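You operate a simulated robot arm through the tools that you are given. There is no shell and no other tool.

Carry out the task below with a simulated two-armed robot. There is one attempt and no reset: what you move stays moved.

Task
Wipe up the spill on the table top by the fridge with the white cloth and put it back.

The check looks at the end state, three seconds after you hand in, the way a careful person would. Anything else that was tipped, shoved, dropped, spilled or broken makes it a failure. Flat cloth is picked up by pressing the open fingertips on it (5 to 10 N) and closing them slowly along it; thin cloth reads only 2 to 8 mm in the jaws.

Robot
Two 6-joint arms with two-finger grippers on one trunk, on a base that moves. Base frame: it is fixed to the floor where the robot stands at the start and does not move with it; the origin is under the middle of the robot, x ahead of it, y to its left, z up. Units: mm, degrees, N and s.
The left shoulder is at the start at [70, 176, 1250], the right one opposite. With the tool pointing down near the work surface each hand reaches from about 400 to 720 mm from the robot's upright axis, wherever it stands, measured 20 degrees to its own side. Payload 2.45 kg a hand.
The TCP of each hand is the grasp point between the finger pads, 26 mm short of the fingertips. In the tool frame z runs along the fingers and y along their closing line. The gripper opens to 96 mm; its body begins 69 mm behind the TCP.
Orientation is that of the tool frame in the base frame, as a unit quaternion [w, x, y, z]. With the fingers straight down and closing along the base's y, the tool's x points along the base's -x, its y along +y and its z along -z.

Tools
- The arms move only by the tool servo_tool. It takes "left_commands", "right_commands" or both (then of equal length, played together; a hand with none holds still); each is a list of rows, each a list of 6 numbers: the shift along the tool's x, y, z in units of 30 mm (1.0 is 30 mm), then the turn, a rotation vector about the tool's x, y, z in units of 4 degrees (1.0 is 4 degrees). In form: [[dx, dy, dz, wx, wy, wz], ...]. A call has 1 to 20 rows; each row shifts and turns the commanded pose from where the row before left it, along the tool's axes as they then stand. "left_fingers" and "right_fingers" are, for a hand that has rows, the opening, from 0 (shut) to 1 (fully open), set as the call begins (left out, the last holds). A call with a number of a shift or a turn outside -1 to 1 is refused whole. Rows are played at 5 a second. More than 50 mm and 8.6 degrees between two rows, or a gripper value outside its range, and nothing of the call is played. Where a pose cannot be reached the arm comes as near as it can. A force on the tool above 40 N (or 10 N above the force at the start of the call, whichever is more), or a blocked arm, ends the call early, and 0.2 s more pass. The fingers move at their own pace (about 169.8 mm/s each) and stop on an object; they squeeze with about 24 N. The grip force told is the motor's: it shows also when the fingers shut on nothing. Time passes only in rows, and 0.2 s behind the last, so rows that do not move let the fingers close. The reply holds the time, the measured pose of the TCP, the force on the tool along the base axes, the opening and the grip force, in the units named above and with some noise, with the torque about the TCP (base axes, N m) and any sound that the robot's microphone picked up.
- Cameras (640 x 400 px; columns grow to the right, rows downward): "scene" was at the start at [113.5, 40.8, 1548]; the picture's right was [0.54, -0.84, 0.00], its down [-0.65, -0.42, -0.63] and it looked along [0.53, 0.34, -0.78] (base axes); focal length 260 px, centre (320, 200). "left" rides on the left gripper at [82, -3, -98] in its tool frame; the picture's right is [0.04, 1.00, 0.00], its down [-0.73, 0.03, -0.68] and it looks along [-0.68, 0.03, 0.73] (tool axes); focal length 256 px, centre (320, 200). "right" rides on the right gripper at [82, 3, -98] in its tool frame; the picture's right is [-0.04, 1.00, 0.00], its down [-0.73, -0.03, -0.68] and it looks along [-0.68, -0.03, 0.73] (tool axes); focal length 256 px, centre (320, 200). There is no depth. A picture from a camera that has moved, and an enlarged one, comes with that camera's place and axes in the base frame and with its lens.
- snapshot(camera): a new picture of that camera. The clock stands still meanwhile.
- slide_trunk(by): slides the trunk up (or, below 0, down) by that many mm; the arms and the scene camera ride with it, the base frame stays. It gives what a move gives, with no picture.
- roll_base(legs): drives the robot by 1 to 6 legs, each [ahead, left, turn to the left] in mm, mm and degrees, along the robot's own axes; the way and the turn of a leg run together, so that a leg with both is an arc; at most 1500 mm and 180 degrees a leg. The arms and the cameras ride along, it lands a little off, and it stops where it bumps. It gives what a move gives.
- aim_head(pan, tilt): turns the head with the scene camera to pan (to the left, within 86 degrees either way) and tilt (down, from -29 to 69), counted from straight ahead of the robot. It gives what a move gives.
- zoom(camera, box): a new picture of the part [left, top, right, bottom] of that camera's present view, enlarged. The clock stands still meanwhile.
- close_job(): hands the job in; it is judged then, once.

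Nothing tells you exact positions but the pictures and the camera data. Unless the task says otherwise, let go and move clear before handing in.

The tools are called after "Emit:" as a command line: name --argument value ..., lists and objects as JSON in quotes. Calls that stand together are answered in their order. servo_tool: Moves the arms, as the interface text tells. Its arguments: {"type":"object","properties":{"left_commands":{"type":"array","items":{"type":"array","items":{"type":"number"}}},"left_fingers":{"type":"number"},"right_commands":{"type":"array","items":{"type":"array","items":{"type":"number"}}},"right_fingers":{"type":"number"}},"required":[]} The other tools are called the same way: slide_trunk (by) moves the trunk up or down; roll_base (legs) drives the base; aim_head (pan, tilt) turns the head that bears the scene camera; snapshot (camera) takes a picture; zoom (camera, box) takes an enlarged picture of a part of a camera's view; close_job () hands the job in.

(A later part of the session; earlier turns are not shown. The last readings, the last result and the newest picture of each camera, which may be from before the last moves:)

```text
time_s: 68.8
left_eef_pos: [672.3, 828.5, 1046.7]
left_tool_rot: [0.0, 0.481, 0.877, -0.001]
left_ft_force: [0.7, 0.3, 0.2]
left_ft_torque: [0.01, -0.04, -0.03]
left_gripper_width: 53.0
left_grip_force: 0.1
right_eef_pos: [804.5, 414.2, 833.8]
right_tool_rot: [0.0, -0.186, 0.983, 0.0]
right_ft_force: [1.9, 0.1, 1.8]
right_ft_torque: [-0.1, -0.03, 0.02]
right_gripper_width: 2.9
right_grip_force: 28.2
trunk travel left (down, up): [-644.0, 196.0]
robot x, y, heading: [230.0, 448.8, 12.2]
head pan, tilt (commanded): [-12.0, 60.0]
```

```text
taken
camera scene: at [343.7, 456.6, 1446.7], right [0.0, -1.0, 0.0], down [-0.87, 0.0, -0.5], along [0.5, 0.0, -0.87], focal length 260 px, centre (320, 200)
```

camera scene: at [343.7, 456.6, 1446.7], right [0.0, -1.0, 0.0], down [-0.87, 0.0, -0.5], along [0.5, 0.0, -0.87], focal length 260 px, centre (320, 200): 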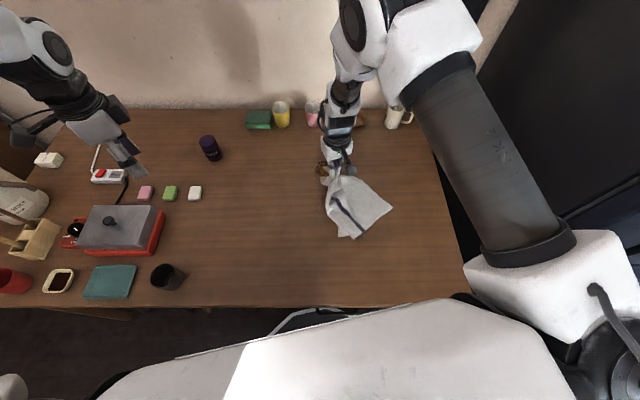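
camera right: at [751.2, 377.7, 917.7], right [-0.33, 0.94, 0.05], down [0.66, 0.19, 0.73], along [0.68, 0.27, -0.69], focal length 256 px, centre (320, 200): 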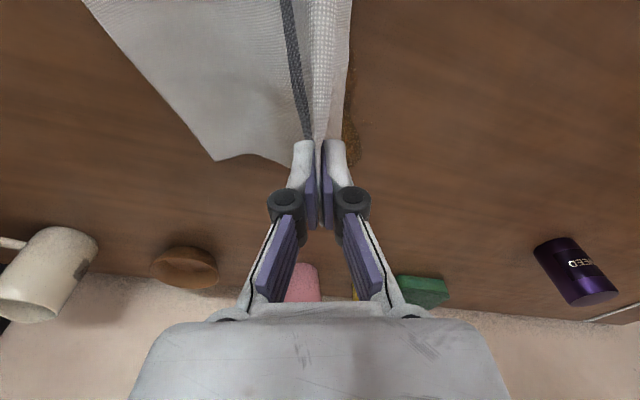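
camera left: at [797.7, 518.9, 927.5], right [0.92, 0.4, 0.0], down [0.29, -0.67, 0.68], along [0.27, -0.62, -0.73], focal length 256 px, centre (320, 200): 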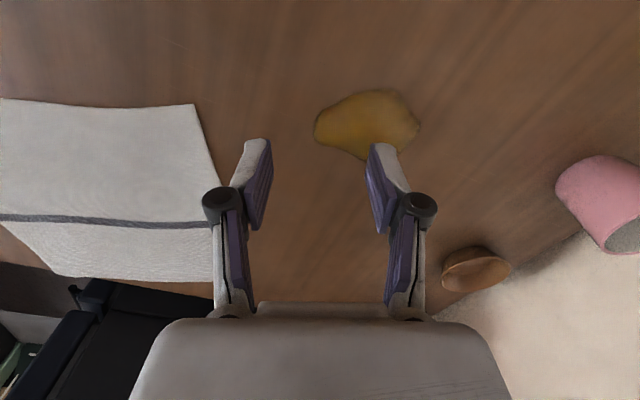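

Emit:
servo_tool --right_commands '[[0, 0, -0.5, 0, 0, 0], [0, 0, -0.5, 0, 0, 0], [0, 0, -0.5, 0, 0, 0], [0, 0, -0.5, 0, 0, 0], [0, 0, -0.5, 0, 0, 0], [0, 0, -0.5, 0, 0, 0], [0, 0, 0, 0, 0, 0]]' --left_commands '[[0, 0, -0.5, 0, 0, 0], [0, 0, -0.5, 0, 0, 0], [0, 0, -0.5, 0, 0, 0], [0, 0, -0.5, 0, 0, 0], [0, 0, 0, 0, 0, 0], [0, 0, 0, 0, 0, 0], [0, 0, 0, 0, 0, 0]]'

Emit:
slide_trunk --by -110

Emit:
snapshot --camera "scene"

Emit:
snapshot --camera "right"

```text
time_s: 70.4
left_eef_pos: [673.2, 826.7, 1105.4]
left_tool_rot: [0.0, 0.481, 0.876, 0.0]
left_ft_force: [0.0, -0.1, 1.2]
left_ft_torque: [0.02, 0.0, 0.02]
left_gripper_width: 52.7
left_grip_force: 0.1
right_eef_pos: [804.6, 413.6, 924.3]
right_tool_rot: [0.001, -0.186, 0.983, 0.0]
right_ft_force: [0.4, 0.5, -0.7]
right_ft_torque: [0.03, -0.01, 0.03]
right_gripper_width: 4.2
right_grip_force: 26.9
trunk travel left (down, up): [-644.0, 196.0]
robot x, y, heading: [228.3, 448.9, 12.0]
head pan, tilt (commanded): [-12.0, 60.0]
```

```text
time_s: 71.8
left_eef_pos: [675.3, 827.0, 997.0]
left_tool_rot: [0.001, 0.481, 0.876, -0.001]
left_ft_force: [-0.1, -0.2, 0.4]
left_ft_torque: [-0.01, -0.01, 0.01]
left_gripper_width: 52.8
left_grip_force: 0.1
right_eef_pos: [803.9, 414.0, 814.2]
right_tool_rot: [0.001, -0.186, 0.983, 0.001]
right_ft_force: [-1.0, 0.1, 0.2]
right_ft_torque: [0.04, -0.04, -0.01]
right_gripper_width: 1.0
right_grip_force: 21.0
trunk travel left (down, up): [-534.0, 306.0]
robot x, y, heading: [226.1, 447.3, 11.7]
head pan, tilt (commanded): [-12.0, 60.0]
```

```text
taken
camera scene: at [343.7, 456.4, 1336.7], right [0.0, -1.0, 0.0], down [-0.87, 0.0, -0.5], along [0.5, 0.0, -0.87], focal length 260 px, centre (320, 200)
```

scene: 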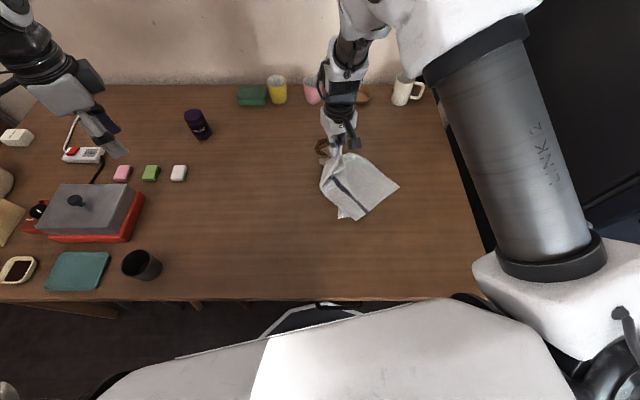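

```text
taken
camera right: at [728.8, 387.4, 912.8], right [-0.33, 0.94, 0.0], down [0.69, 0.24, 0.68], along [0.64, 0.22, -0.73], focal length 256 px, centre (320, 200)
```

right: 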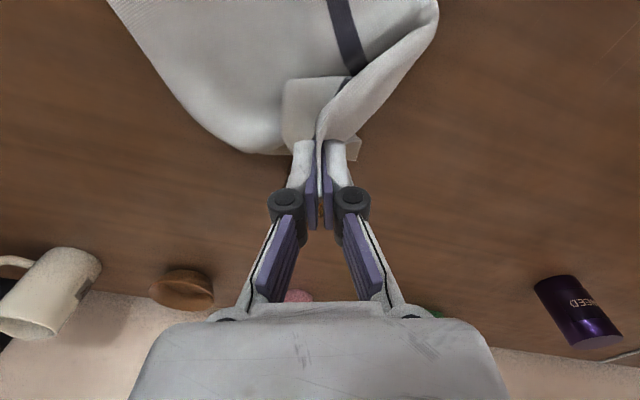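

The trunk is 200 mm lower, the hand is upright at (804, 414, 814), and the cloth is held in a soft wad under the fingers. I'll move over the spill and lower onto it.

Emit:
servo_tool --right_commands '[[-0.39, -0.055, 0.3, 0, 0, 0], [-0.39, -0.055, 0.3, 0, 0, 0], [-0.39, -0.055, 0.3, 0, 0, 0], [-0.39, -0.055, 0.3, 0, 0, 0], [0, 0, 0, 0, 0, 0]]'

Emit:
snapshot --camera "right"

Emit:
zoom --camera "scene" --box '[260, 60, 460, 240]'

```text
time_s: 73.0
left_eef_pos: [673.7, 827.9, 997.1]
left_tool_rot: [0.001, 0.481, 0.877, 0.0]
left_ft_force: [-0.2, 0.3, 0.0]
left_ft_torque: [0.01, -0.03, -0.02]
left_gripper_width: 52.9
left_grip_force: 0.0
right_eef_pos: [833.3, 433.8, 779.3]
right_tool_rot: [0.002, -0.186, 0.983, 0.003]
right_ft_force: [0.6, 0.7, -3.2]
right_ft_torque: [-0.06, 0.06, 0.03]
right_gripper_width: 3.6
right_grip_force: 20.6
right hand out of reach, approached as far as the arm can: row 3, 4
trunk travel left (down, up): [-534.0, 306.0]
robot x, y, heading: [226.4, 445.9, 12.1]
head pan, tilt (commanded): [-12.0, 60.0]
```

```text
taken
camera right: at [756.8, 406.6, 877.6], right [-0.33, 0.94, 0.01], down [0.69, 0.24, 0.68], along [0.64, 0.23, -0.73], focal length 256 px, centre (320, 200)
```

right: 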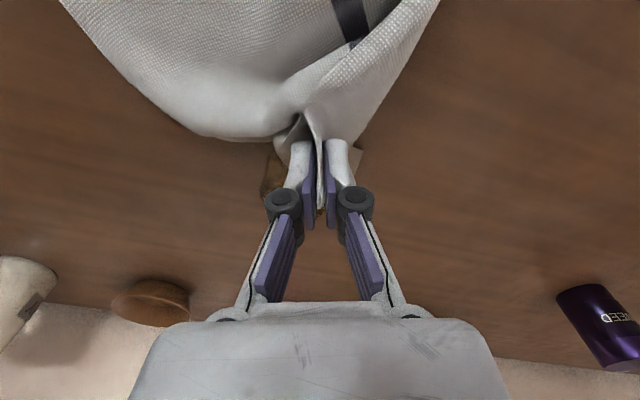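

```text
2.22 times, centred on (360, 150) of scene
camera zoom: at [343.6, 456.3, 1336.7], right [0.0, -1.0, 0.0], down [-0.87, 0.0, -0.5], along [0.5, 0.0, -0.87], focal length 578 px, centre (231, 311)
```

zoom: 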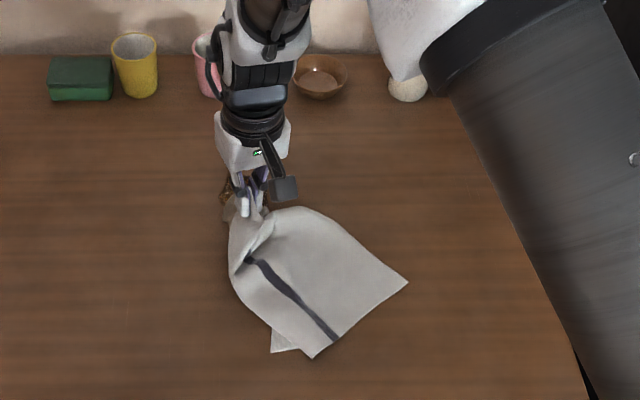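

The hand is over the near part of the spill at (833, 434, 779), but again fell short of the command. I'll look at the arm's posture to understand the limit.

Emit:
aim_head --pan -25 --tilt 30

Emit:
snapshot --camera "scene"

```text
time_s: 74.0
left_eef_pos: [674.0, 827.8, 994.7]
left_tool_rot: [0.002, 0.481, 0.877, -0.001]
left_ft_force: [0.1, -0.5, -0.4]
left_ft_torque: [-0.03, 0.02, 0.0]
left_gripper_width: 52.9
left_grip_force: 0.1
right_eef_pos: [832.1, 433.9, 780.0]
right_tool_rot: [0.002, -0.187, 0.982, 0.004]
right_ft_force: [-0.2, 0.7, -0.7]
right_ft_torque: [-0.03, 0.01, 0.02]
right_gripper_width: 1.7
right_grip_force: 21.7
trunk travel left (down, up): [-534.0, 306.0]
robot x, y, heading: [228.2, 447.6, 11.9]
head pan, tilt (commanded): [-25.0, 30.0]
```

```text
taken
camera scene: at [365.4, 436.2, 1378.7], right [-0.23, -0.97, 0.0], down [-0.49, 0.11, -0.87], along [0.84, -0.2, -0.5], focal length 260 px, centre (320, 200)
```

scene: 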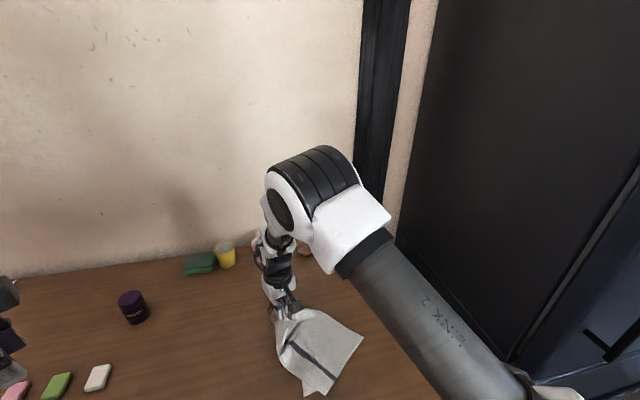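

The forearm hangs almost straight down in line with the tool, so the wrist is near its singular alignment. I'll test whether a small inward lean of the fingers frees the motion.

Emit:
servo_tool --right_commands '[[0, 0, 0, 0, 0.5, 0], [0, 0, 0, 0, 0.5, 0], [0, 0, 0, 0, 0, 0]]'

Emit:
servo_tool --right_commands '[[0, 0, 0, 0, 0.5, 0], [0, 0, 0, 0, 0.5, 0], [0, 0, 0, 0, 0, 0]]'

```text
time_s: 74.8
left_eef_pos: [674.1, 826.5, 996.5]
left_tool_rot: [0.0, 0.481, 0.877, -0.001]
left_ft_force: [-0.5, 0.1, 0.1]
left_ft_torque: [0.02, -0.02, 0.01]
left_gripper_width: 52.6
left_grip_force: 0.1
right_eef_pos: [819.0, 443.9, 782.1]
right_tool_rot: [-0.033, -0.185, 0.982, -0.004]
right_ft_force: [0.0, -0.4, 0.2]
right_ft_torque: [-0.05, -0.01, 0.01]
right_gripper_width: 4.6
right_grip_force: 23.8
right hand out of reach, approached as far as the arm can: row 1, 2
trunk travel left (down, up): [-534.0, 306.0]
robot x, y, heading: [231.5, 449.6, 12.0]
head pan, tilt (commanded): [-25.0, 30.0]
```

```text
time_s: 75.6
left_eef_pos: [674.4, 827.1, 996.2]
left_tool_rot: [0.001, 0.481, 0.877, -0.001]
left_ft_force: [-0.3, -0.6, -0.2]
left_ft_torque: [-0.02, -0.01, 0.03]
left_gripper_width: 52.8
left_grip_force: 0.0
right_eef_pos: [805.4, 447.5, 783.5]
right_tool_rot: [-0.066, -0.188, 0.98, -0.009]
right_ft_force: [0.2, 0.3, 2.9]
right_ft_torque: [0.03, -0.04, 0.01]
right_gripper_width: 3.9
right_grip_force: 23.5
right hand out of reach, approached as far as the arm can: row 1, 2
trunk travel left (down, up): [-534.0, 306.0]
robot x, y, heading: [224.4, 446.3, 11.9]
head pan, tilt (commanded): [-25.0, 30.0]
```

Tilting kept the wrist where it was and pulled the fingertips in, so the wrist itself is at a limit with this hand yaw. I'll undo the tilt and turn the hand about 10° back to its starting yaw relative to the robot, and see whether it frees up.

Emit:
servo_tool --right_commands '[[0, 0, 0, 0, -0.5, 0.3], [0, 0, 0, 0, -0.5, 0.3], [0, 0, 0, 0, -0.5, 0.3], [0, 0, 0, 0, -0.4, 0.3], [0, 0, 0, 0, 0, 0.4], [0, 0, 0, 0, 0, 0.4], [0, 0, 0, 0, 0, 0.4], [0, 0, 0, 0, 0, 0]]'

Emit:
servo_tool --right_commands '[[-0.4, 0, 0, 0, 0, 0], [-0.4, 0, 0, 0, 0, 0], [0, 0, 0, 0, 0, 0]]'

```text
time_s: 77.4
left_eef_pos: [673.9, 826.6, 995.7]
left_tool_rot: [0.001, 0.481, 0.877, -0.001]
left_ft_force: [0.5, -0.2, -0.1]
left_ft_torque: [0.0, -0.03, 0.03]
left_gripper_width: 52.7
left_grip_force: 0.0
right_eef_pos: [782.0, 440.9, 783.4]
right_tool_rot: [-0.002, -0.104, 0.995, 0.001]
right_ft_force: [-0.4, -0.7, -0.7]
right_ft_torque: [-0.03, -0.01, 0.04]
right_gripper_width: 4.2
right_grip_force: 22.1
right hand out of reach, approached as far as the arm can: row 5, 6, 7
trunk travel left (down, up): [-534.0, 306.0]
robot x, y, heading: [228.9, 448.3, 11.8]
head pan, tilt (commanded): [-25.0, 30.0]
```

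```text
time_s: 78.2
left_eef_pos: [673.7, 828.1, 997.1]
left_tool_rot: [0.0, 0.481, 0.876, 0.0]
left_ft_force: [0.4, -0.1, 0.6]
left_ft_torque: [-0.01, 0.0, -0.01]
left_gripper_width: 52.7
left_grip_force: 0.1
right_eef_pos: [783.5, 440.3, 784.4]
right_tool_rot: [0.0, -0.104, 0.995, 0.002]
right_ft_force: [-0.8, 0.0, 0.9]
right_ft_torque: [0.06, -0.07, 0.01]
right_gripper_width: 1.1
right_grip_force: 23.3
right hand out of reach, approached as far as the arm can: row 1, 2
trunk travel left (down, up): [-534.0, 306.0]
robot x, y, heading: [228.8, 448.3, 11.5]
head pan, tilt (commanded): [-25.0, 30.0]
```

Turning that way made it worse, about 5 mm of reach per degree, so turning the other way should free the arm. I'll rotate the hand about 33° counter-clockwise instead.

Emit:
servo_tool --right_commands '[[0, 0, 0, 0, 0, -0.83], [0, 0, 0, 0, 0, -0.83], [0, 0, 0, 0, 0, -0.83], [0, 0, 0, 0, 0, -0.83], [0, 0, 0, 0, 0, -0.83], [0, 0, 0, 0, 0, -0.83], [0, 0, 0, 0, 0, -0.83], [0, 0, 0, 0, 0, -0.83], [0, 0, 0, 0, 0, -0.83], [0, 0, 0, 0, 0, -0.83], [0, 0, 0, 0, 0, 0]]'

Emit:
servo_tool --right_commands '[[-0.3, -0.3, 0, 0, 0, 0], [-0.3, -0.3, 0, 0, 0, 0], [0, 0, 0, 0, 0, 0]]'

Emit:
snapshot --camera "right"

```text
time_s: 80.6
left_eef_pos: [673.1, 828.2, 997.3]
left_tool_rot: [0.0, 0.48, 0.877, 0.0]
left_ft_force: [-0.6, 0.2, 0.0]
left_ft_torque: [0.03, -0.02, -0.02]
left_gripper_width: 52.9
left_grip_force: 0.1
right_eef_pos: [783.5, 439.6, 783.6]
right_tool_rot: [-0.003, -0.383, 0.924, -0.001]
right_ft_force: [1.2, -0.1, -2.1]
right_ft_torque: [-0.03, -0.02, 0.02]
right_gripper_width: 3.6
right_grip_force: 21.9
trunk travel left (down, up): [-534.0, 306.0]
robot x, y, heading: [228.5, 447.4, 11.7]
head pan, tilt (commanded): [-25.0, 30.0]
```

```text
time_s: 81.4
left_eef_pos: [673.4, 826.9, 996.2]
left_tool_rot: [0.001, 0.482, 0.876, 0.0]
left_ft_force: [1.0, -0.1, 0.0]
left_ft_torque: [0.02, 0.02, 0.01]
left_gripper_width: 52.8
left_grip_force: 0.1
right_eef_pos: [808.1, 440.1, 784.5]
right_tool_rot: [-0.003, -0.383, 0.924, -0.003]
right_ft_force: [-1.1, 2.2, 2.5]
right_ft_torque: [0.03, 0.01, 0.02]
right_gripper_width: 1.3
right_grip_force: 23.7
trunk travel left (down, up): [-534.0, 306.0]
robot x, y, heading: [225.3, 449.7, 11.8]
head pan, tilt (commanded): [-25.0, 30.0]
```

```text
taken
camera right: at [749.9, 385.4, 883.3], right [-0.68, 0.73, 0.0], down [0.54, 0.5, 0.67], along [0.5, 0.46, -0.74], focal length 256 px, centre (320, 200)
```

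right: 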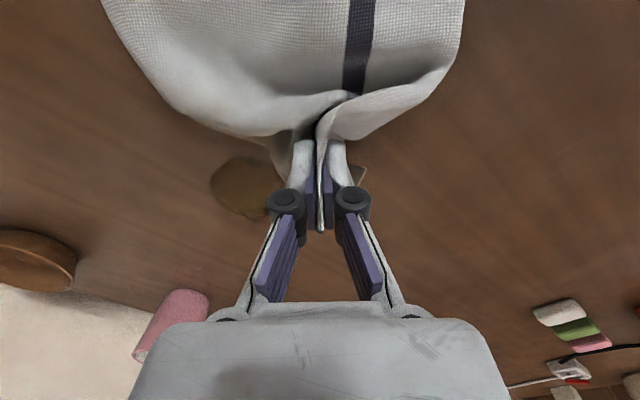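

With this yaw the arm moves freely, no flags. The hand is at (808, 440, 784) just short of the spill; I'll go over its near edge and lower until the cloth presses on the table.

Emit:
servo_tool --right_commands '[[-0.3, -0.3, 0.2, 0, 0, 0], [-0.3, -0.3, 0.2, 0, 0, 0], [0, 0, 0.2, 0, 0, 0], [0, 0, 0.15, 0, 0, 0], [0, 0, 0.15, 0, 0, 0], [0, 0, 0, 0, 0, 0]]'

Emit:
snapshot --camera "right"

```text
time_s: 82.8
left_eef_pos: [674.1, 826.6, 996.3]
left_tool_rot: [0.001, 0.48, 0.877, -0.001]
left_ft_force: [0.0, 0.8, 0.0]
left_ft_torque: [0.01, 0.02, 0.0]
left_gripper_width: 52.7
left_grip_force: 0.1
right_eef_pos: [827.7, 441.8, 758.6]
right_tool_rot: [-0.001, -0.383, 0.924, 0.0]
right_ft_force: [0.3, 0.4, 0.6]
right_ft_torque: [0.01, 0.04, 0.01]
right_gripper_width: 3.0
right_grip_force: 22.5
right hand out of reach, approached as far as the arm can: row 2
trunk travel left (down, up): [-534.0, 306.0]
robot x, y, heading: [230.3, 451.5, 11.8]
head pan, tilt (commanded): [-25.0, 30.0]
```

```text
taken
camera right: at [770.4, 386.5, 856.1], right [-0.68, 0.73, 0.0], down [0.54, 0.5, 0.68], along [0.5, 0.46, -0.74], focal length 256 px, centre (320, 200)
```

right: 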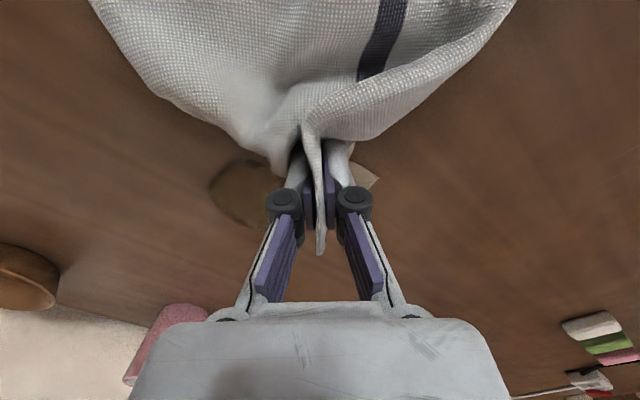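

Emit:
servo_tool --right_commands '[[-0.25, -0.25, 0, 0, 0, 0], [-0.25, -0.25, 0, 0, 0, 0], [0, 0, 0, 0, 0, 0]]'

```text
time_s: 83.6
left_eef_pos: [675.0, 827.0, 996.8]
left_tool_rot: [0.001, 0.481, 0.877, -0.001]
left_ft_force: [0.8, 0.2, -0.7]
left_ft_torque: [0.0, 0.03, -0.01]
left_gripper_width: 52.9
left_grip_force: 0.0
right_eef_pos: [832.0, 448.5, 761.7]
right_tool_rot: [-0.001, -0.383, 0.924, 0.0]
right_ft_force: [0.2, 0.3, 4.5]
right_ft_torque: [0.03, -0.03, -0.02]
right_gripper_width: 4.3
right_grip_force: 21.9
right hand out of reach, approached as far as the arm can: row 1, 2
trunk travel left (down, up): [-534.0, 306.0]
robot x, y, heading: [228.7, 444.1, 11.8]
head pan, tilt (commanded): [-25.0, 30.0]
```

Sliding along this limit shows the arm can go further forward the more inward it reaches, so standing a little further right should help. I'll test it in the air: up a bit, left 60, then ahead 60.

Emit:
servo_tool --right_commands '[[0, 0, -0.4, 0, 0, 0], [0, 0, -0.4, 0, 0, 0], [-0.354, 0.354, 0, 0, 0, 0], [-0.354, 0.354, 0, 0, 0, 0], [-0.354, 0.354, 0, 0, 0, 0], [-0.354, 0.354, 0, 0, 0, 0], [0, 0, 0, 0, 0, 0]]'

Emit:
servo_tool --right_commands '[[-0.354, -0.354, 0, 0, 0, 0], [-0.354, -0.354, 0, 0, 0, 0], [-0.354, -0.354, 0, 0, 0, 0], [-0.354, -0.354, 0, 0, 0, 0], [0, 0, 0, 0, 0, 0]]'

```text
time_s: 85.2
left_eef_pos: [673.8, 825.3, 996.6]
left_tool_rot: [0.0, 0.481, 0.877, 0.0]
left_ft_force: [-0.3, 0.0, -0.8]
left_ft_torque: [-0.01, 0.02, 0.05]
left_gripper_width: 52.8
left_grip_force: 0.0
right_eef_pos: [833.5, 505.1, 784.6]
right_tool_rot: [-0.003, -0.379, 0.925, 0.0]
right_ft_force: [-0.6, -0.8, 0.8]
right_ft_torque: [0.02, -0.01, 0.0]
right_gripper_width: 2.7
right_grip_force: 22.9
trunk travel left (down, up): [-534.0, 306.0]
robot x, y, heading: [230.2, 444.1, 12.1]
head pan, tilt (commanded): [-25.0, 30.0]
```

```text
time_s: 86.4
left_eef_pos: [673.7, 828.1, 997.1]
left_tool_rot: [0.001, 0.481, 0.877, 0.0]
left_ft_force: [0.4, -0.6, -0.1]
left_ft_torque: [0.04, 0.0, 0.0]
left_gripper_width: 52.8
left_grip_force: 0.0
right_eef_pos: [848.2, 510.5, 789.4]
right_tool_rot: [-0.002, -0.383, 0.924, 0.0]
right_ft_force: [-0.3, -0.4, -0.2]
right_ft_torque: [0.06, -0.01, -0.02]
right_gripper_width: 3.0
right_grip_force: 21.5
right hand out of reach, approached as far as the arm can: row 2, 3, 4
trunk travel left (down, up): [-534.0, 306.0]
robot x, y, heading: [228.9, 444.4, 11.8]
head pan, tilt (commanded): [-25.0, 30.0]
```

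Going left 60 gained only about 15 mm ahead. Near here (relative to the robot) is where the right hand started, so I'll compare the arm's present posture with that of the starting picture.

Emit:
aim_head --pan 0 --tilt 60

Emit:
snapshot --camera "scene"

Emit:
zoom --camera "scene" --box '[260, 0, 460, 180]'

```text
time_s: 87.3
left_eef_pos: [674.9, 826.0, 996.0]
left_tool_rot: [0.0, 0.481, 0.877, 0.0]
left_ft_force: [-0.8, 0.4, 0.0]
left_ft_torque: [-0.01, 0.03, -0.03]
left_gripper_width: 52.8
left_grip_force: 0.1
right_eef_pos: [848.1, 510.0, 790.0]
right_tool_rot: [-0.001, -0.384, 0.923, 0.0]
right_ft_force: [0.6, -0.5, 0.9]
right_ft_torque: [0.03, -0.02, -0.03]
right_gripper_width: 1.4
right_grip_force: 22.8
trunk travel left (down, up): [-534.0, 306.0]
robot x, y, heading: [235.3, 445.4, 11.8]
head pan, tilt (commanded): [0.0, 60.0]
```

```text
taken
camera scene: at [342.5, 470.3, 1336.7], right [0.21, -0.98, 0.0], down [-0.85, -0.18, -0.5], along [0.49, 0.1, -0.87], focal length 260 px, centre (320, 200)
```

scene: 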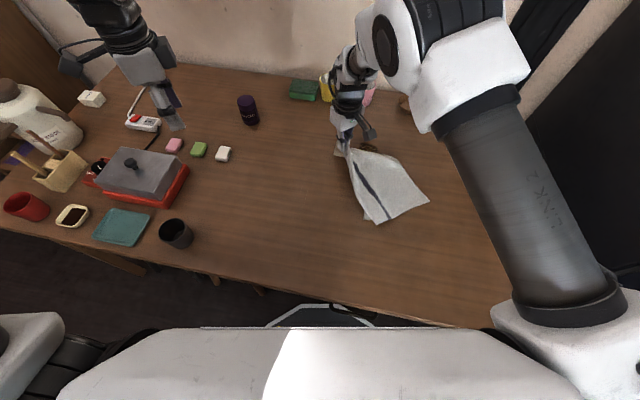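

```text
2.22 times, centred on (360, 90) of scene
camera zoom: at [342.5, 470.3, 1336.7], right [0.21, -0.98, 0.0], down [-0.85, -0.18, -0.5], along [0.49, 0.1, -0.87], focal length 578 px, centre (231, 444)
```

zoom: 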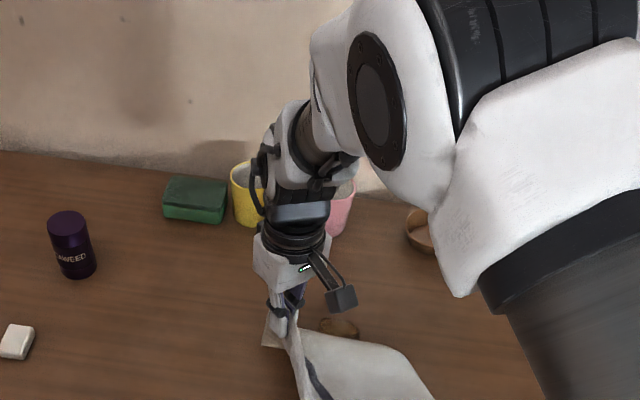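

The posture fits a wrist-flip picture: near the pinch point the forearm was exactly in line with the tool, and the arm came out on the wrong wrist side, where forearm roll blocks moving ahead. I'll go back through that spot: trunk up 100, hand back around to the near side, then straight forward through it.

Emit:
slide_trunk --by 100

Emit:
servo_tool --right_commands '[[0.5, 0, 0.3, 0, 0, 0], [0.8, 0, 0.3, 0, 0, 0.3], [0.8, 0, 0.3, 0, 0, 0.5], [0.8, 0, 0.3, 0, 0, 0.5], [0.8, 0, 0.3, 0, 0, 0.5], [0.8, 0, 0.3, 0, 0, 0.5], [0, 0, 0, 0, 0, 0]]'

```text
time_s: 88.7
left_eef_pos: [674.3, 826.1, 1096.2]
left_tool_rot: [0.001, 0.48, 0.877, -0.001]
left_ft_force: [0.1, 0.4, 0.0]
left_ft_torque: [-0.01, -0.02, -0.04]
left_gripper_width: 53.1
left_grip_force: 0.1
right_eef_pos: [848.0, 509.5, 890.1]
right_tool_rot: [-0.001, -0.384, 0.923, -0.001]
right_ft_force: [0.4, 0.5, 0.7]
right_ft_torque: [-0.03, 0.03, -0.02]
right_gripper_width: 3.8
right_grip_force: 29.8
trunk travel left (down, up): [-634.0, 206.0]
robot x, y, heading: [231.8, 449.3, 12.1]
head pan, tilt (commanded): [0.0, 60.0]
```

```text
time_s: 90.3
left_eef_pos: [674.4, 827.1, 1096.1]
left_tool_rot: [0.001, 0.481, 0.876, -0.001]
left_ft_force: [-0.3, 0.2, 0.9]
left_ft_torque: [-0.06, 0.01, -0.03]
left_gripper_width: 53.0
left_grip_force: 0.1
right_eef_pos: [747.4, 418.2, 834.3]
right_tool_rot: [-0.001, -0.308, 0.951, 0.0]
right_ft_force: [-0.1, 0.8, 0.1]
right_ft_torque: [-0.01, -0.02, 0.01]
right_gripper_width: 2.1
right_grip_force: 22.6
trunk travel left (down, up): [-634.0, 206.0]
robot x, y, heading: [227.7, 449.0, 11.9]
head pan, tilt (commanded): [0.0, 60.0]
```

Emit:
servo_tool --right_commands '[[0.7, 0, 0.2, 0, 0, 0.6], [0.7, 0, 0.2, 0, 0, 0.6], [0.7, 0, 0.2, 0, 0, 0.6], [0.7, 0, 0.2, 0, 0, 0.6], [0, 0, 0, 0, 0, 0]]'

```text
time_s: 91.5
left_eef_pos: [673.8, 827.2, 1096.6]
left_tool_rot: [0.0, 0.481, 0.877, 0.0]
left_ft_force: [0.2, -0.7, 0.4]
left_ft_torque: [0.01, 0.02, -0.02]
left_gripper_width: 52.8
left_grip_force: 0.1
right_eef_pos: [676.1, 374.3, 812.4]
right_tool_rot: [-0.002, -0.226, 0.974, -0.001]
right_ft_force: [-0.2, 0.2, -3.1]
right_ft_torque: [-0.01, 0.04, -0.02]
right_gripper_width: 3.5
right_grip_force: 20.3
trunk travel left (down, up): [-634.0, 206.0]
robot x, y, heading: [226.8, 450.4, 11.6]
head pan, tilt (commanded): [0.0, 60.0]
```

Emit:
servo_tool --right_commands '[[0.46, -0.39, 0, 0, 0, 0.3], [0.46, -0.39, 0, 0, 0, 0.3], [0.46, -0.39, 0, 0, 0, 0.3], [0.46, -0.39, 0, 0, 0, 0.3], [0.46, -0.39, 0, 0, 0, 0.3], [0, 0, 0, 0, 0, 0]]'

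Emit:
snapshot --camera "scene"

```text
time_s: 92.9
left_eef_pos: [674.5, 828.0, 1097.6]
left_tool_rot: [0.001, 0.481, 0.877, 0.0]
left_ft_force: [0.8, -1.1, -0.1]
left_ft_torque: [0.01, -0.02, -0.02]
left_gripper_width: 52.9
left_grip_force: 0.1
right_eef_pos: [637.4, 294.6, 812.9]
right_tool_rot: [-0.001, -0.175, 0.985, -0.002]
right_ft_force: [0.5, -0.6, 0.2]
right_ft_torque: [-0.01, 0.01, 0.03]
right_gripper_width: 3.7
right_grip_force: 21.3
trunk travel left (down, up): [-634.0, 206.0]
robot x, y, heading: [228.5, 445.5, 11.8]
head pan, tilt (commanded): [0.0, 60.0]
```

```text
taken
camera scene: at [342.3, 471.1, 1436.7], right [0.21, -0.98, 0.0], down [-0.85, -0.18, -0.5], along [0.49, 0.1, -0.87], focal length 260 px, centre (320, 200)
```

scene: 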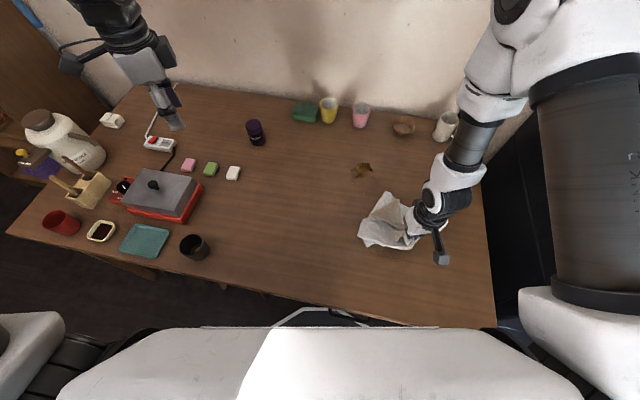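

The hand is now on the near side at (637, 295, 813), free of limits, and the forearm leans back as expected. Now I go straight forward through the alignment point to the proper wrist side.

Emit:
servo_tool --right_commands '[[-0.448, -0.164, 0, 0, 0, 0], [-0.448, -0.164, 0, 0, 0, 0], [-0.448, -0.164, 0, 0, 0, 0], [-0.448, -0.164, 0, 0, 0, 0], [0, 0, 0, 0, 0, 0]]'

Emit:
servo_tool --right_commands '[[-0.448, -0.164, 0, 0, 0, 0], [-0.448, -0.164, 0, 0, 0, 0], [-0.448, -0.164, 0, 0, 0, 0], [-0.448, -0.164, 0, 0, 0, 0], [0, 0, 0, 0, 0, 0]]'

```text
time_s: 94.1
left_eef_pos: [672.3, 828.4, 1096.3]
left_tool_rot: [0.001, 0.481, 0.877, -0.001]
left_ft_force: [-0.4, 0.7, -0.2]
left_ft_torque: [0.01, -0.01, 0.0]
left_gripper_width: 52.6
left_grip_force: 0.1
right_eef_pos: [694.4, 292.8, 811.9]
right_tool_rot: [-0.001, -0.176, 0.984, 0.0]
right_ft_force: [-0.6, 0.8, -0.7]
right_ft_torque: [0.03, -0.01, -0.01]
right_gripper_width: 2.7
right_grip_force: 22.0
trunk travel left (down, up): [-634.0, 206.0]
robot x, y, heading: [228.8, 447.2, 11.8]
head pan, tilt (commanded): [0.0, 60.0]
```

```text
time_s: 95.3
left_eef_pos: [672.8, 827.3, 1096.7]
left_tool_rot: [0.001, 0.481, 0.877, 0.0]
left_ft_force: [-0.2, 0.0, 0.4]
left_ft_torque: [-0.01, 0.02, 0.0]
left_gripper_width: 52.7
left_grip_force: 0.0
right_eef_pos: [751.3, 292.6, 811.2]
right_tool_rot: [-0.001, -0.176, 0.984, 0.0]
right_ft_force: [0.4, 0.1, 1.2]
right_ft_torque: [-0.01, 0.01, 0.02]
right_gripper_width: 1.2
right_grip_force: 20.5
trunk travel left (down, up): [-634.0, 206.0]
robot x, y, heading: [229.8, 447.7, 12.0]
head pan, tilt (commanded): [0.0, 60.0]
```

No flags: the hand passed through to (751, 293). I'll continue ahead and then left toward the spill, staying in the air.

Emit:
servo_tool --right_commands '[[-0.47, -0.17, 0, 0, 0, 0], [-0.47, -0.17, 0, 0, 0, 0], [-0.47, -0.17, 0, 0, 0, 0], [-0.47, -0.17, 0, 0, 0, 0], [-0.47, -0.17, 0, 0, 0, 0], [0, 0, 0, 0, 0, 0]]'

Emit:
servo_tool --right_commands '[[-0.3, 0.4, 0, 0, 0, 0], [-0.3, 0.4, 0, 0, 0, 0], [-0.3, 0.4, 0, 0, 0, 0], [-0.3, 0.4, 0, 0, 0, 0], [-0.3, 0.4, 0, 0, 0, 0], [0, 0, 0, 0, 0, 0]]'

Emit:
snapshot --camera "right"

Emit:
zoom --camera "scene" --box '[280, 60, 500, 260]'

```text
time_s: 96.7
left_eef_pos: [674.1, 826.9, 1097.8]
left_tool_rot: [0.001, 0.481, 0.877, 0.0]
left_ft_force: [-0.9, 0.4, 0.3]
left_ft_torque: [-0.02, 0.01, -0.04]
left_gripper_width: 52.8
left_grip_force: 0.1
right_eef_pos: [826.9, 295.1, 812.9]
right_tool_rot: [-0.001, -0.176, 0.984, 0.001]
right_ft_force: [0.9, 0.2, -1.0]
right_ft_torque: [0.02, 0.03, -0.01]
right_gripper_width: 4.1
right_grip_force: 21.4
trunk travel left (down, up): [-634.0, 206.0]
robot x, y, heading: [231.2, 447.5, 12.0]
head pan, tilt (commanded): [0.0, 60.0]
```

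```text
time_s: 98.1
left_eef_pos: [673.9, 827.3, 1095.7]
left_tool_rot: [0.0, 0.481, 0.877, 0.0]
left_ft_force: [0.1, -0.2, -0.1]
left_ft_torque: [0.01, -0.01, -0.01]
left_gripper_width: 52.6
left_grip_force: 0.0
right_eef_pos: [847.0, 366.2, 812.0]
right_tool_rot: [-0.001, -0.177, 0.984, 0.0]
right_ft_force: [0.6, -0.8, -1.4]
right_ft_torque: [0.0, 0.04, 0.02]
right_gripper_width: 4.5
right_grip_force: 29.2
trunk travel left (down, up): [-634.0, 206.0]
robot x, y, heading: [231.7, 446.7, 12.0]
head pan, tilt (commanded): [0.0, 60.0]
```

```text
taken
camera right: at [771.9, 341.1, 909.9], right [-0.31, 0.95, 0.0], down [0.7, 0.23, 0.68], along [0.64, 0.21, -0.74], focal length 256 px, centre (320, 200)
```

right: 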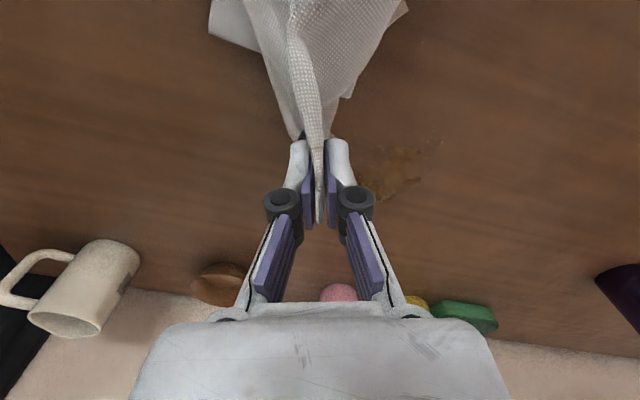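

```text
2.00 times, centred on (390, 160) of scene
camera zoom: at [342.6, 470.0, 1436.7], right [0.21, -0.98, 0.0], down [-0.85, -0.18, -0.5], along [0.49, 0.1, -0.87], focal length 520 px, centre (180, 280)
```

zoom: 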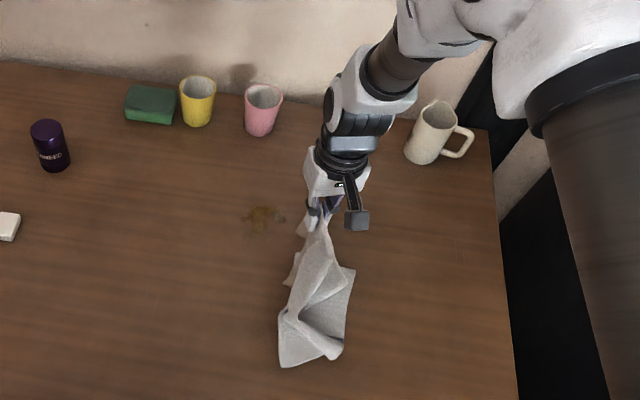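

Now the right arm is on the good wrist side at (847, 366, 812), and most of the spill is already gone; smears remain around x 840–910, y 430–465. I'll carry the cloth over them and lower it.

Emit:
servo_tool --right_commands '[[-0.28, 0.35, 0.3, 0, 0, 0], [-0.28, 0.35, 0.3, 0, 0, 0], [-0.28, 0.35, 0.3, 0, 0, 0], [-0.28, 0.35, 0.3, 0, 0, 0], [-0.28, 0.35, 0.25, 0, 0, 0], [0, 0, 0.15, 0, 0, 0], [0, 0, 0, 0, 0, 0]]'

Emit:
snapshot --camera "right"

```text
time_s: 99.7
left_eef_pos: [674.0, 826.4, 1096.1]
left_tool_rot: [0.001, 0.48, 0.877, 0.0]
left_ft_force: [0.1, -0.1, -0.2]
left_ft_torque: [-0.02, -0.03, 0.02]
left_gripper_width: 52.8
left_grip_force: 0.1
right_eef_pos: [869.1, 429.5, 763.7]
right_tool_rot: [-0.002, -0.177, 0.984, 0.0]
right_ft_force: [-0.2, 1.6, 0.1]
right_ft_torque: [0.02, 0.05, -0.01]
right_gripper_width: 2.9
right_grip_force: 28.8
trunk travel left (down, up): [-634.0, 206.0]
robot x, y, heading: [228.6, 445.3, 11.9]
head pan, tilt (commanded): [0.0, 60.0]
```

```text
taken
camera right: at [792.7, 404.6, 862.2], right [-0.31, 0.95, 0.0], down [0.7, 0.23, 0.68], along [0.64, 0.21, -0.74], focal length 256 px, centre (320, 200)
```

right: 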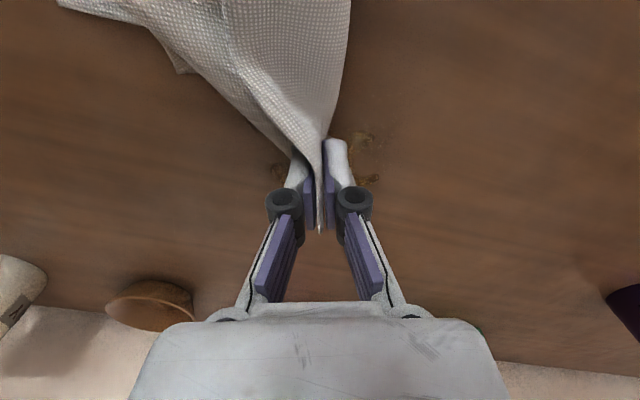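

Emit:
servo_tool --right_commands '[[0, 0, 0.15, 0, 0, 0], [0, 0, 0.12, 0, 0, 0], [0, 0, 0.1, 0, 0, 0], [0, 0, 0, 0, 0, 0]]'

Emit:
servo_tool --right_commands '[[0, 0, 0.05, 0, 0, 0], [0, 0, 0, 0, 0, 0]]'

```text
time_s: 100.7
left_eef_pos: [673.4, 827.1, 1096.7]
left_tool_rot: [0.001, 0.481, 0.877, 0.0]
left_ft_force: [-0.2, -0.1, 0.1]
left_ft_torque: [-0.02, 0.02, -0.03]
left_gripper_width: 52.6
left_grip_force: 0.1
right_eef_pos: [869.2, 429.9, 752.3]
right_tool_rot: [-0.002, -0.177, 0.984, 0.0]
right_ft_force: [0.8, 0.0, 0.4]
right_ft_torque: [0.01, 0.03, 0.02]
right_gripper_width: 4.1
right_grip_force: 25.0
trunk travel left (down, up): [-634.0, 206.0]
robot x, y, heading: [228.0, 446.4, 11.9]
head pan, tilt (commanded): [0.0, 60.0]
```

```text
time_s: 101.3
left_eef_pos: [673.8, 827.2, 1095.6]
left_tool_rot: [0.001, 0.481, 0.877, -0.001]
left_ft_force: [1.4, -0.4, 0.5]
left_ft_torque: [0.01, 0.01, 0.03]
left_gripper_width: 52.5
left_grip_force: 0.2
right_eef_pos: [868.8, 429.3, 751.7]
right_tool_rot: [-0.002, -0.176, 0.984, -0.001]
right_ft_force: [1.1, -0.4, 2.0]
right_ft_torque: [-0.02, -0.06, 0.0]
right_gripper_width: 1.4
right_grip_force: 22.7
trunk travel left (down, up): [-634.0, 206.0]
robot x, y, heading: [230.5, 446.5, 11.7]
head pan, tilt (commanded): [0.0, 60.0]
```

Emit:
servo_tool --right_commands '[[0, 0, 0.05, 0, 0, 0], [0, 0, 0, 0, 0, 0]]'

Emit:
servo_tool --right_commands '[[0, 0, 0.03, 0, 0, 0], [0, 0, 0, 0, 0, 0]]'

Emit:
snapshot --camera "right"

```text
time_s: 101.9
left_eef_pos: [674.8, 827.7, 1096.0]
left_tool_rot: [0.001, 0.481, 0.877, -0.001]
left_ft_force: [-0.6, 0.8, 0.2]
left_ft_torque: [0.02, 0.0, 0.01]
left_gripper_width: 52.8
left_grip_force: 0.1
right_eef_pos: [868.8, 430.5, 749.0]
right_tool_rot: [-0.002, -0.176, 0.984, 0.0]
right_ft_force: [-1.1, -0.1, 2.5]
right_ft_torque: [0.06, -0.02, -0.01]
right_gripper_width: 1.3
right_grip_force: 21.1
trunk travel left (down, up): [-634.0, 206.0]
robot x, y, heading: [228.8, 446.8, 11.9]
head pan, tilt (commanded): [0.0, 60.0]
```

```text
time_s: 102.5
left_eef_pos: [675.0, 828.5, 1096.8]
left_tool_rot: [0.001, 0.481, 0.877, 0.0]
left_ft_force: [0.2, 0.0, 0.5]
left_ft_torque: [0.05, -0.05, -0.03]
left_gripper_width: 52.7
left_grip_force: 0.1
right_eef_pos: [867.7, 429.8, 749.6]
right_tool_rot: [-0.001, -0.175, 0.984, 0.0]
right_ft_force: [0.0, 0.2, 2.0]
right_ft_torque: [0.07, -0.02, 0.0]
right_gripper_width: 3.7
right_grip_force: 22.1
trunk travel left (down, up): [-634.0, 206.0]
robot x, y, heading: [228.1, 444.3, 11.5]
head pan, tilt (commanded): [0.0, 60.0]
```

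```text
taken
camera right: at [792.8, 404.4, 847.3], right [-0.31, 0.95, 0.0], down [0.7, 0.23, 0.68], along [0.64, 0.21, -0.74], focal length 256 px, centre (320, 200)
```

right: 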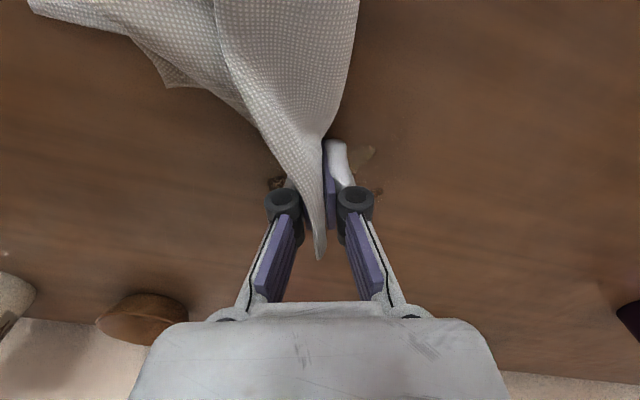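

Contact is soft at about 2 N. I'll press slightly and wipe in a raster over the spill area.

Emit:
servo_tool --right_commands '[[-0.375, -0.138, 0.02, 0, 0, 0], [-0.375, -0.138, 0.01, 0, 0, 0], [-0.375, -0.138, 0, 0, 0, 0], [-0.375, -0.138, 0, 0, 0, 0], [-0.138, 0.375, 0, 0, 0, 0], [0.375, 0.138, 0, 0, 0, 0], [0.375, 0.138, 0, 0, 0, 0], [0.375, 0.138, 0, 0, 0, 0], [0.375, 0.138, 0, 0, 0, 0], [0.375, 0.138, 0, 0, 0, 0], [0.375, 0.138, 0, 0, 0, 0], [-0.138, 0.375, 0, 0, 0, 0], [-0.375, -0.138, 0, 0, 0, 0], [-0.375, -0.138, 0, 0, 0, 0], [-0.375, -0.138, 0, 0, 0, 0], [-0.375, -0.138, 0, 0, 0, 0], [-0.375, -0.138, 0, 0, 0, 0], [0, 0, 0, 0, 0, 0]]'

Emit:
snapshot --camera "right"

Emit:
zoom --camera "scene" --box '[280, 60, 500, 260]'

```text
time_s: 106.3
left_eef_pos: [672.7, 827.1, 1097.2]
left_tool_rot: [0.0, 0.481, 0.877, 0.0]
left_ft_force: [-0.1, -0.9, -0.6]
left_ft_torque: [0.0, 0.02, 0.0]
left_gripper_width: 52.7
left_grip_force: 0.1
right_eef_pos: [903.5, 452.9, 749.9]
right_tool_rot: [-0.001, -0.177, 0.984, 0.0]
right_ft_force: [0.3, 0.0, 0.1]
right_ft_torque: [0.02, 0.02, -0.03]
right_gripper_width: 4.4
right_grip_force: 30.8
trunk travel left (down, up): [-634.0, 206.0]
robot x, y, heading: [229.8, 447.5, 11.9]
head pan, tilt (commanded): [0.0, 60.0]
```

```text
taken
camera right: at [827.6, 428.3, 846.7], right [-0.31, 0.95, 0.0], down [0.7, 0.23, 0.68], along [0.64, 0.21, -0.74], focal length 256 px, centre (320, 200)
```

right: 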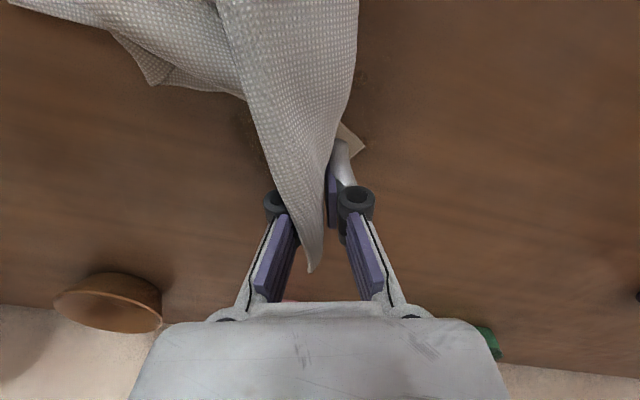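

```text
2.00 times, centred on (390, 160) of scene
camera zoom: at [342.3, 470.2, 1436.7], right [0.21, -0.98, 0.0], down [-0.85, -0.18, -0.5], along [0.49, 0.1, -0.87], focal length 520 px, centre (180, 280)
```

zoom: 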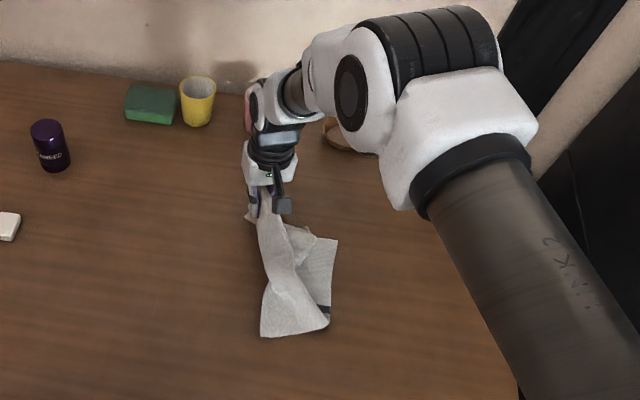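

The smears look nearly gone. I'll press a little more and cover the remaining strips, including both side edges.

Emit:
servo_tool --right_commands '[[0, 0, 0.04, 0, 0, 0], [0.375, 0.138, 0.02, 0, 0, 0], [0.375, 0.138, 0, 0, 0, 0], [0.375, 0.138, 0, 0, 0, 0], [0.375, 0.138, 0, 0, 0, 0], [0.375, 0.138, 0, 0, 0, 0], [0.375, 0.138, 0, 0, 0, 0], [-0.138, 0.375, 0, 0, 0, 0], [-0.138, 0.3, 0, 0, 0, 0], [-0.375, -0.138, 0, 0, 0, 0], [-0.375, -0.138, 0, 0, 0, 0], [-0.375, -0.138, 0, 0, 0, 0], [-0.375, -0.138, 0, 0, 0, 0], [-0.375, -0.138, 0, 0, 0, 0], [-0.375, -0.138, 0, 0, 0, 0], [0, 0, 0, 0, 0, 0]]'

Emit:
servo_tool --right_commands '[[-0.2, -0.08, 0, 0, 0, 0], [0.138, -0.375, 0, 0, 0, 0], [0.138, -0.375, 0, 0, 0, 0], [0.138, -0.375, 0, 0, 0, 0], [0.138, -0.375, 0, 0, 0, 0], [0.138, -0.375, 0, 0, 0, 0], [0.375, 0.138, 0, 0, 0, 0], [0.375, 0.138, 0, 0, 0, 0], [0.375, 0.138, 0, 0, 0, 0], [0.375, 0.138, 0, 0, 0, 0], [0.375, 0.138, 0, 0, 0, 0], [0.375, 0.138, 0, 0, 0, 0], [0.375, 0.138, 0, 0, 0, 0], [0, 0, 0, 0, 0, 0]]'

Emit:
snapshot --camera "right"

Emit:
zoom --camera "scene" --box '[280, 60, 500, 260]'

```text
time_s: 109.7
left_eef_pos: [672.7, 827.8, 1096.8]
left_tool_rot: [0.001, 0.481, 0.877, 0.0]
left_ft_force: [-0.4, -0.5, -0.4]
left_ft_torque: [0.05, 0.01, -0.01]
left_gripper_width: 52.8
left_grip_force: 0.0
right_eef_pos: [905.0, 474.3, 746.8]
right_tool_rot: [0.0, -0.176, 0.984, -0.001]
right_ft_force: [0.4, 0.9, 4.9]
right_ft_torque: [0.05, 0.09, -0.05]
right_gripper_width: 4.6
right_grip_force: 25.6
trunk travel left (down, up): [-634.0, 206.0]
robot x, y, heading: [229.0, 447.1, 12.0]
head pan, tilt (commanded): [0.0, 60.0]
```

```text
time_s: 112.7
left_eef_pos: [673.6, 826.5, 1096.3]
left_tool_rot: [0.001, 0.481, 0.877, 0.0]
left_ft_force: [0.2, -0.4, 0.2]
left_ft_torque: [0.0, -0.02, 0.01]
left_gripper_width: 52.8
left_grip_force: 0.1
right_eef_pos: [828.6, 415.0, 746.3]
right_tool_rot: [-0.001, -0.176, 0.984, 0.001]
right_ft_force: [0.2, 1.0, 3.3]
right_ft_torque: [0.06, 0.06, 0.03]
right_gripper_width: 4.6
right_grip_force: 26.3
trunk travel left (down, up): [-634.0, 206.0]
robot x, y, heading: [229.6, 446.5, 12.0]
head pan, tilt (commanded): [0.0, 60.0]
```

```text
taken
camera right: at [752.0, 389.9, 845.2], right [-0.31, 0.95, 0.0], down [0.7, 0.23, 0.68], along [0.64, 0.21, -0.74], focal length 256 px, centre (320, 200)
```

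right: 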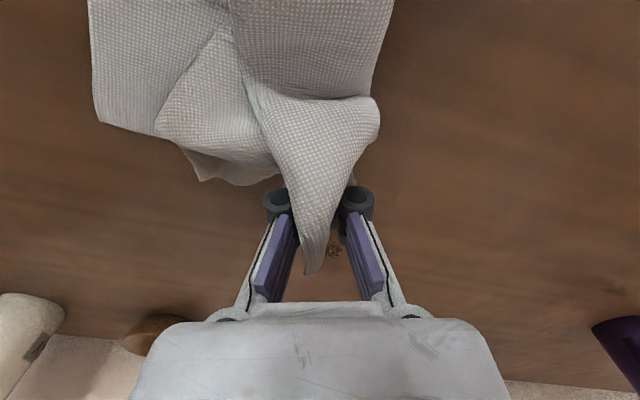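

```text
2.00 times, centred on (390, 160) of scene
camera zoom: at [342.2, 470.0, 1436.7], right [0.21, -0.98, 0.0], down [-0.85, -0.18, -0.5], along [0.49, 0.1, -0.87], focal length 520 px, centre (180, 280)
```

zoom: 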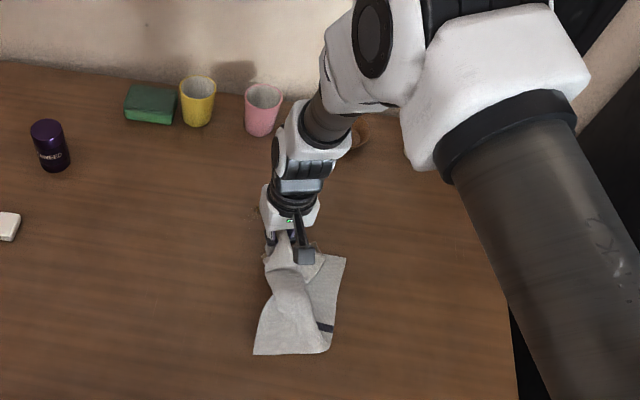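

Only a small residue seems left near (906, 451). I'll zoom in.

Emit:
zoom --camera "right" --box '[260, 180, 420, 300]'

Emit:
zoom --camera "right" --box '[360, 60, 560, 240]'

Emit:
zoom --camera "scene" --box '[340, 110, 420, 190]'

```text
3.33 times, centred on (340, 240) of right
camera zoom: at [752.0, 389.9, 845.2], right [-0.31, 0.95, 0.0], down [0.7, 0.23, 0.68], along [0.64, 0.21, -0.74], focal length 853 px, centre (253, 67)
```

zoom: 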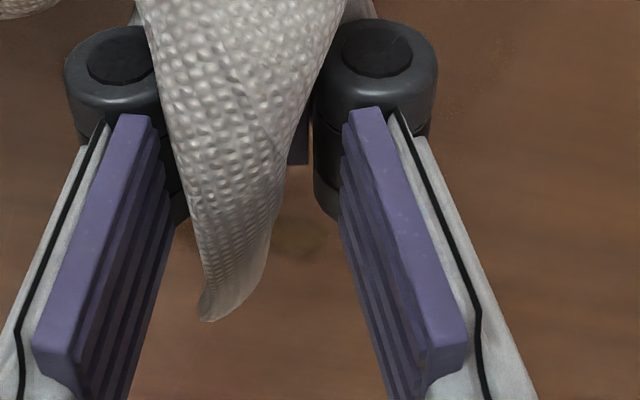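

```text
2.22 times, centred on (460, 150) of right
camera zoom: at [752.0, 389.9, 845.2], right [-0.31, 0.95, 0.0], down [0.7, 0.23, 0.68], along [0.64, 0.21, -0.74], focal length 569 px, centre (9, 311)
```

zoom: 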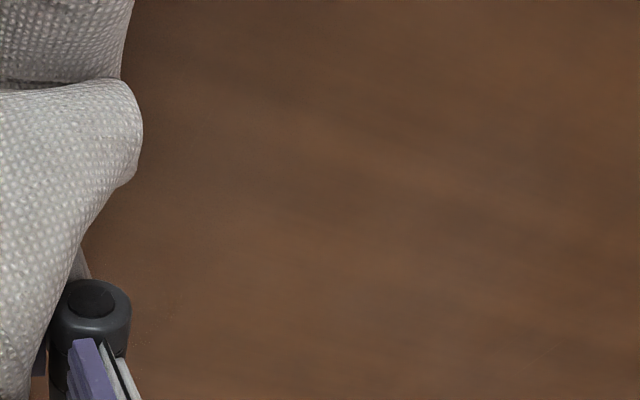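

```text
5.00 times, centred on (380, 150) of scene
camera zoom: at [342.2, 470.0, 1436.7], right [0.21, -0.98, 0.0], down [-0.85, -0.18, -0.5], along [0.49, 0.1, -0.87], focal length 1301 px, centre (20, 450)
```

zoom: 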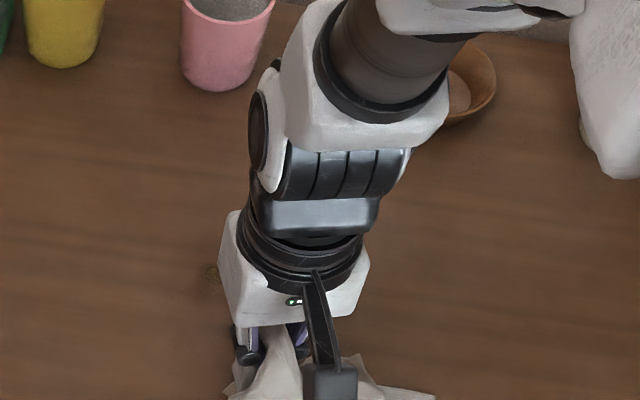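

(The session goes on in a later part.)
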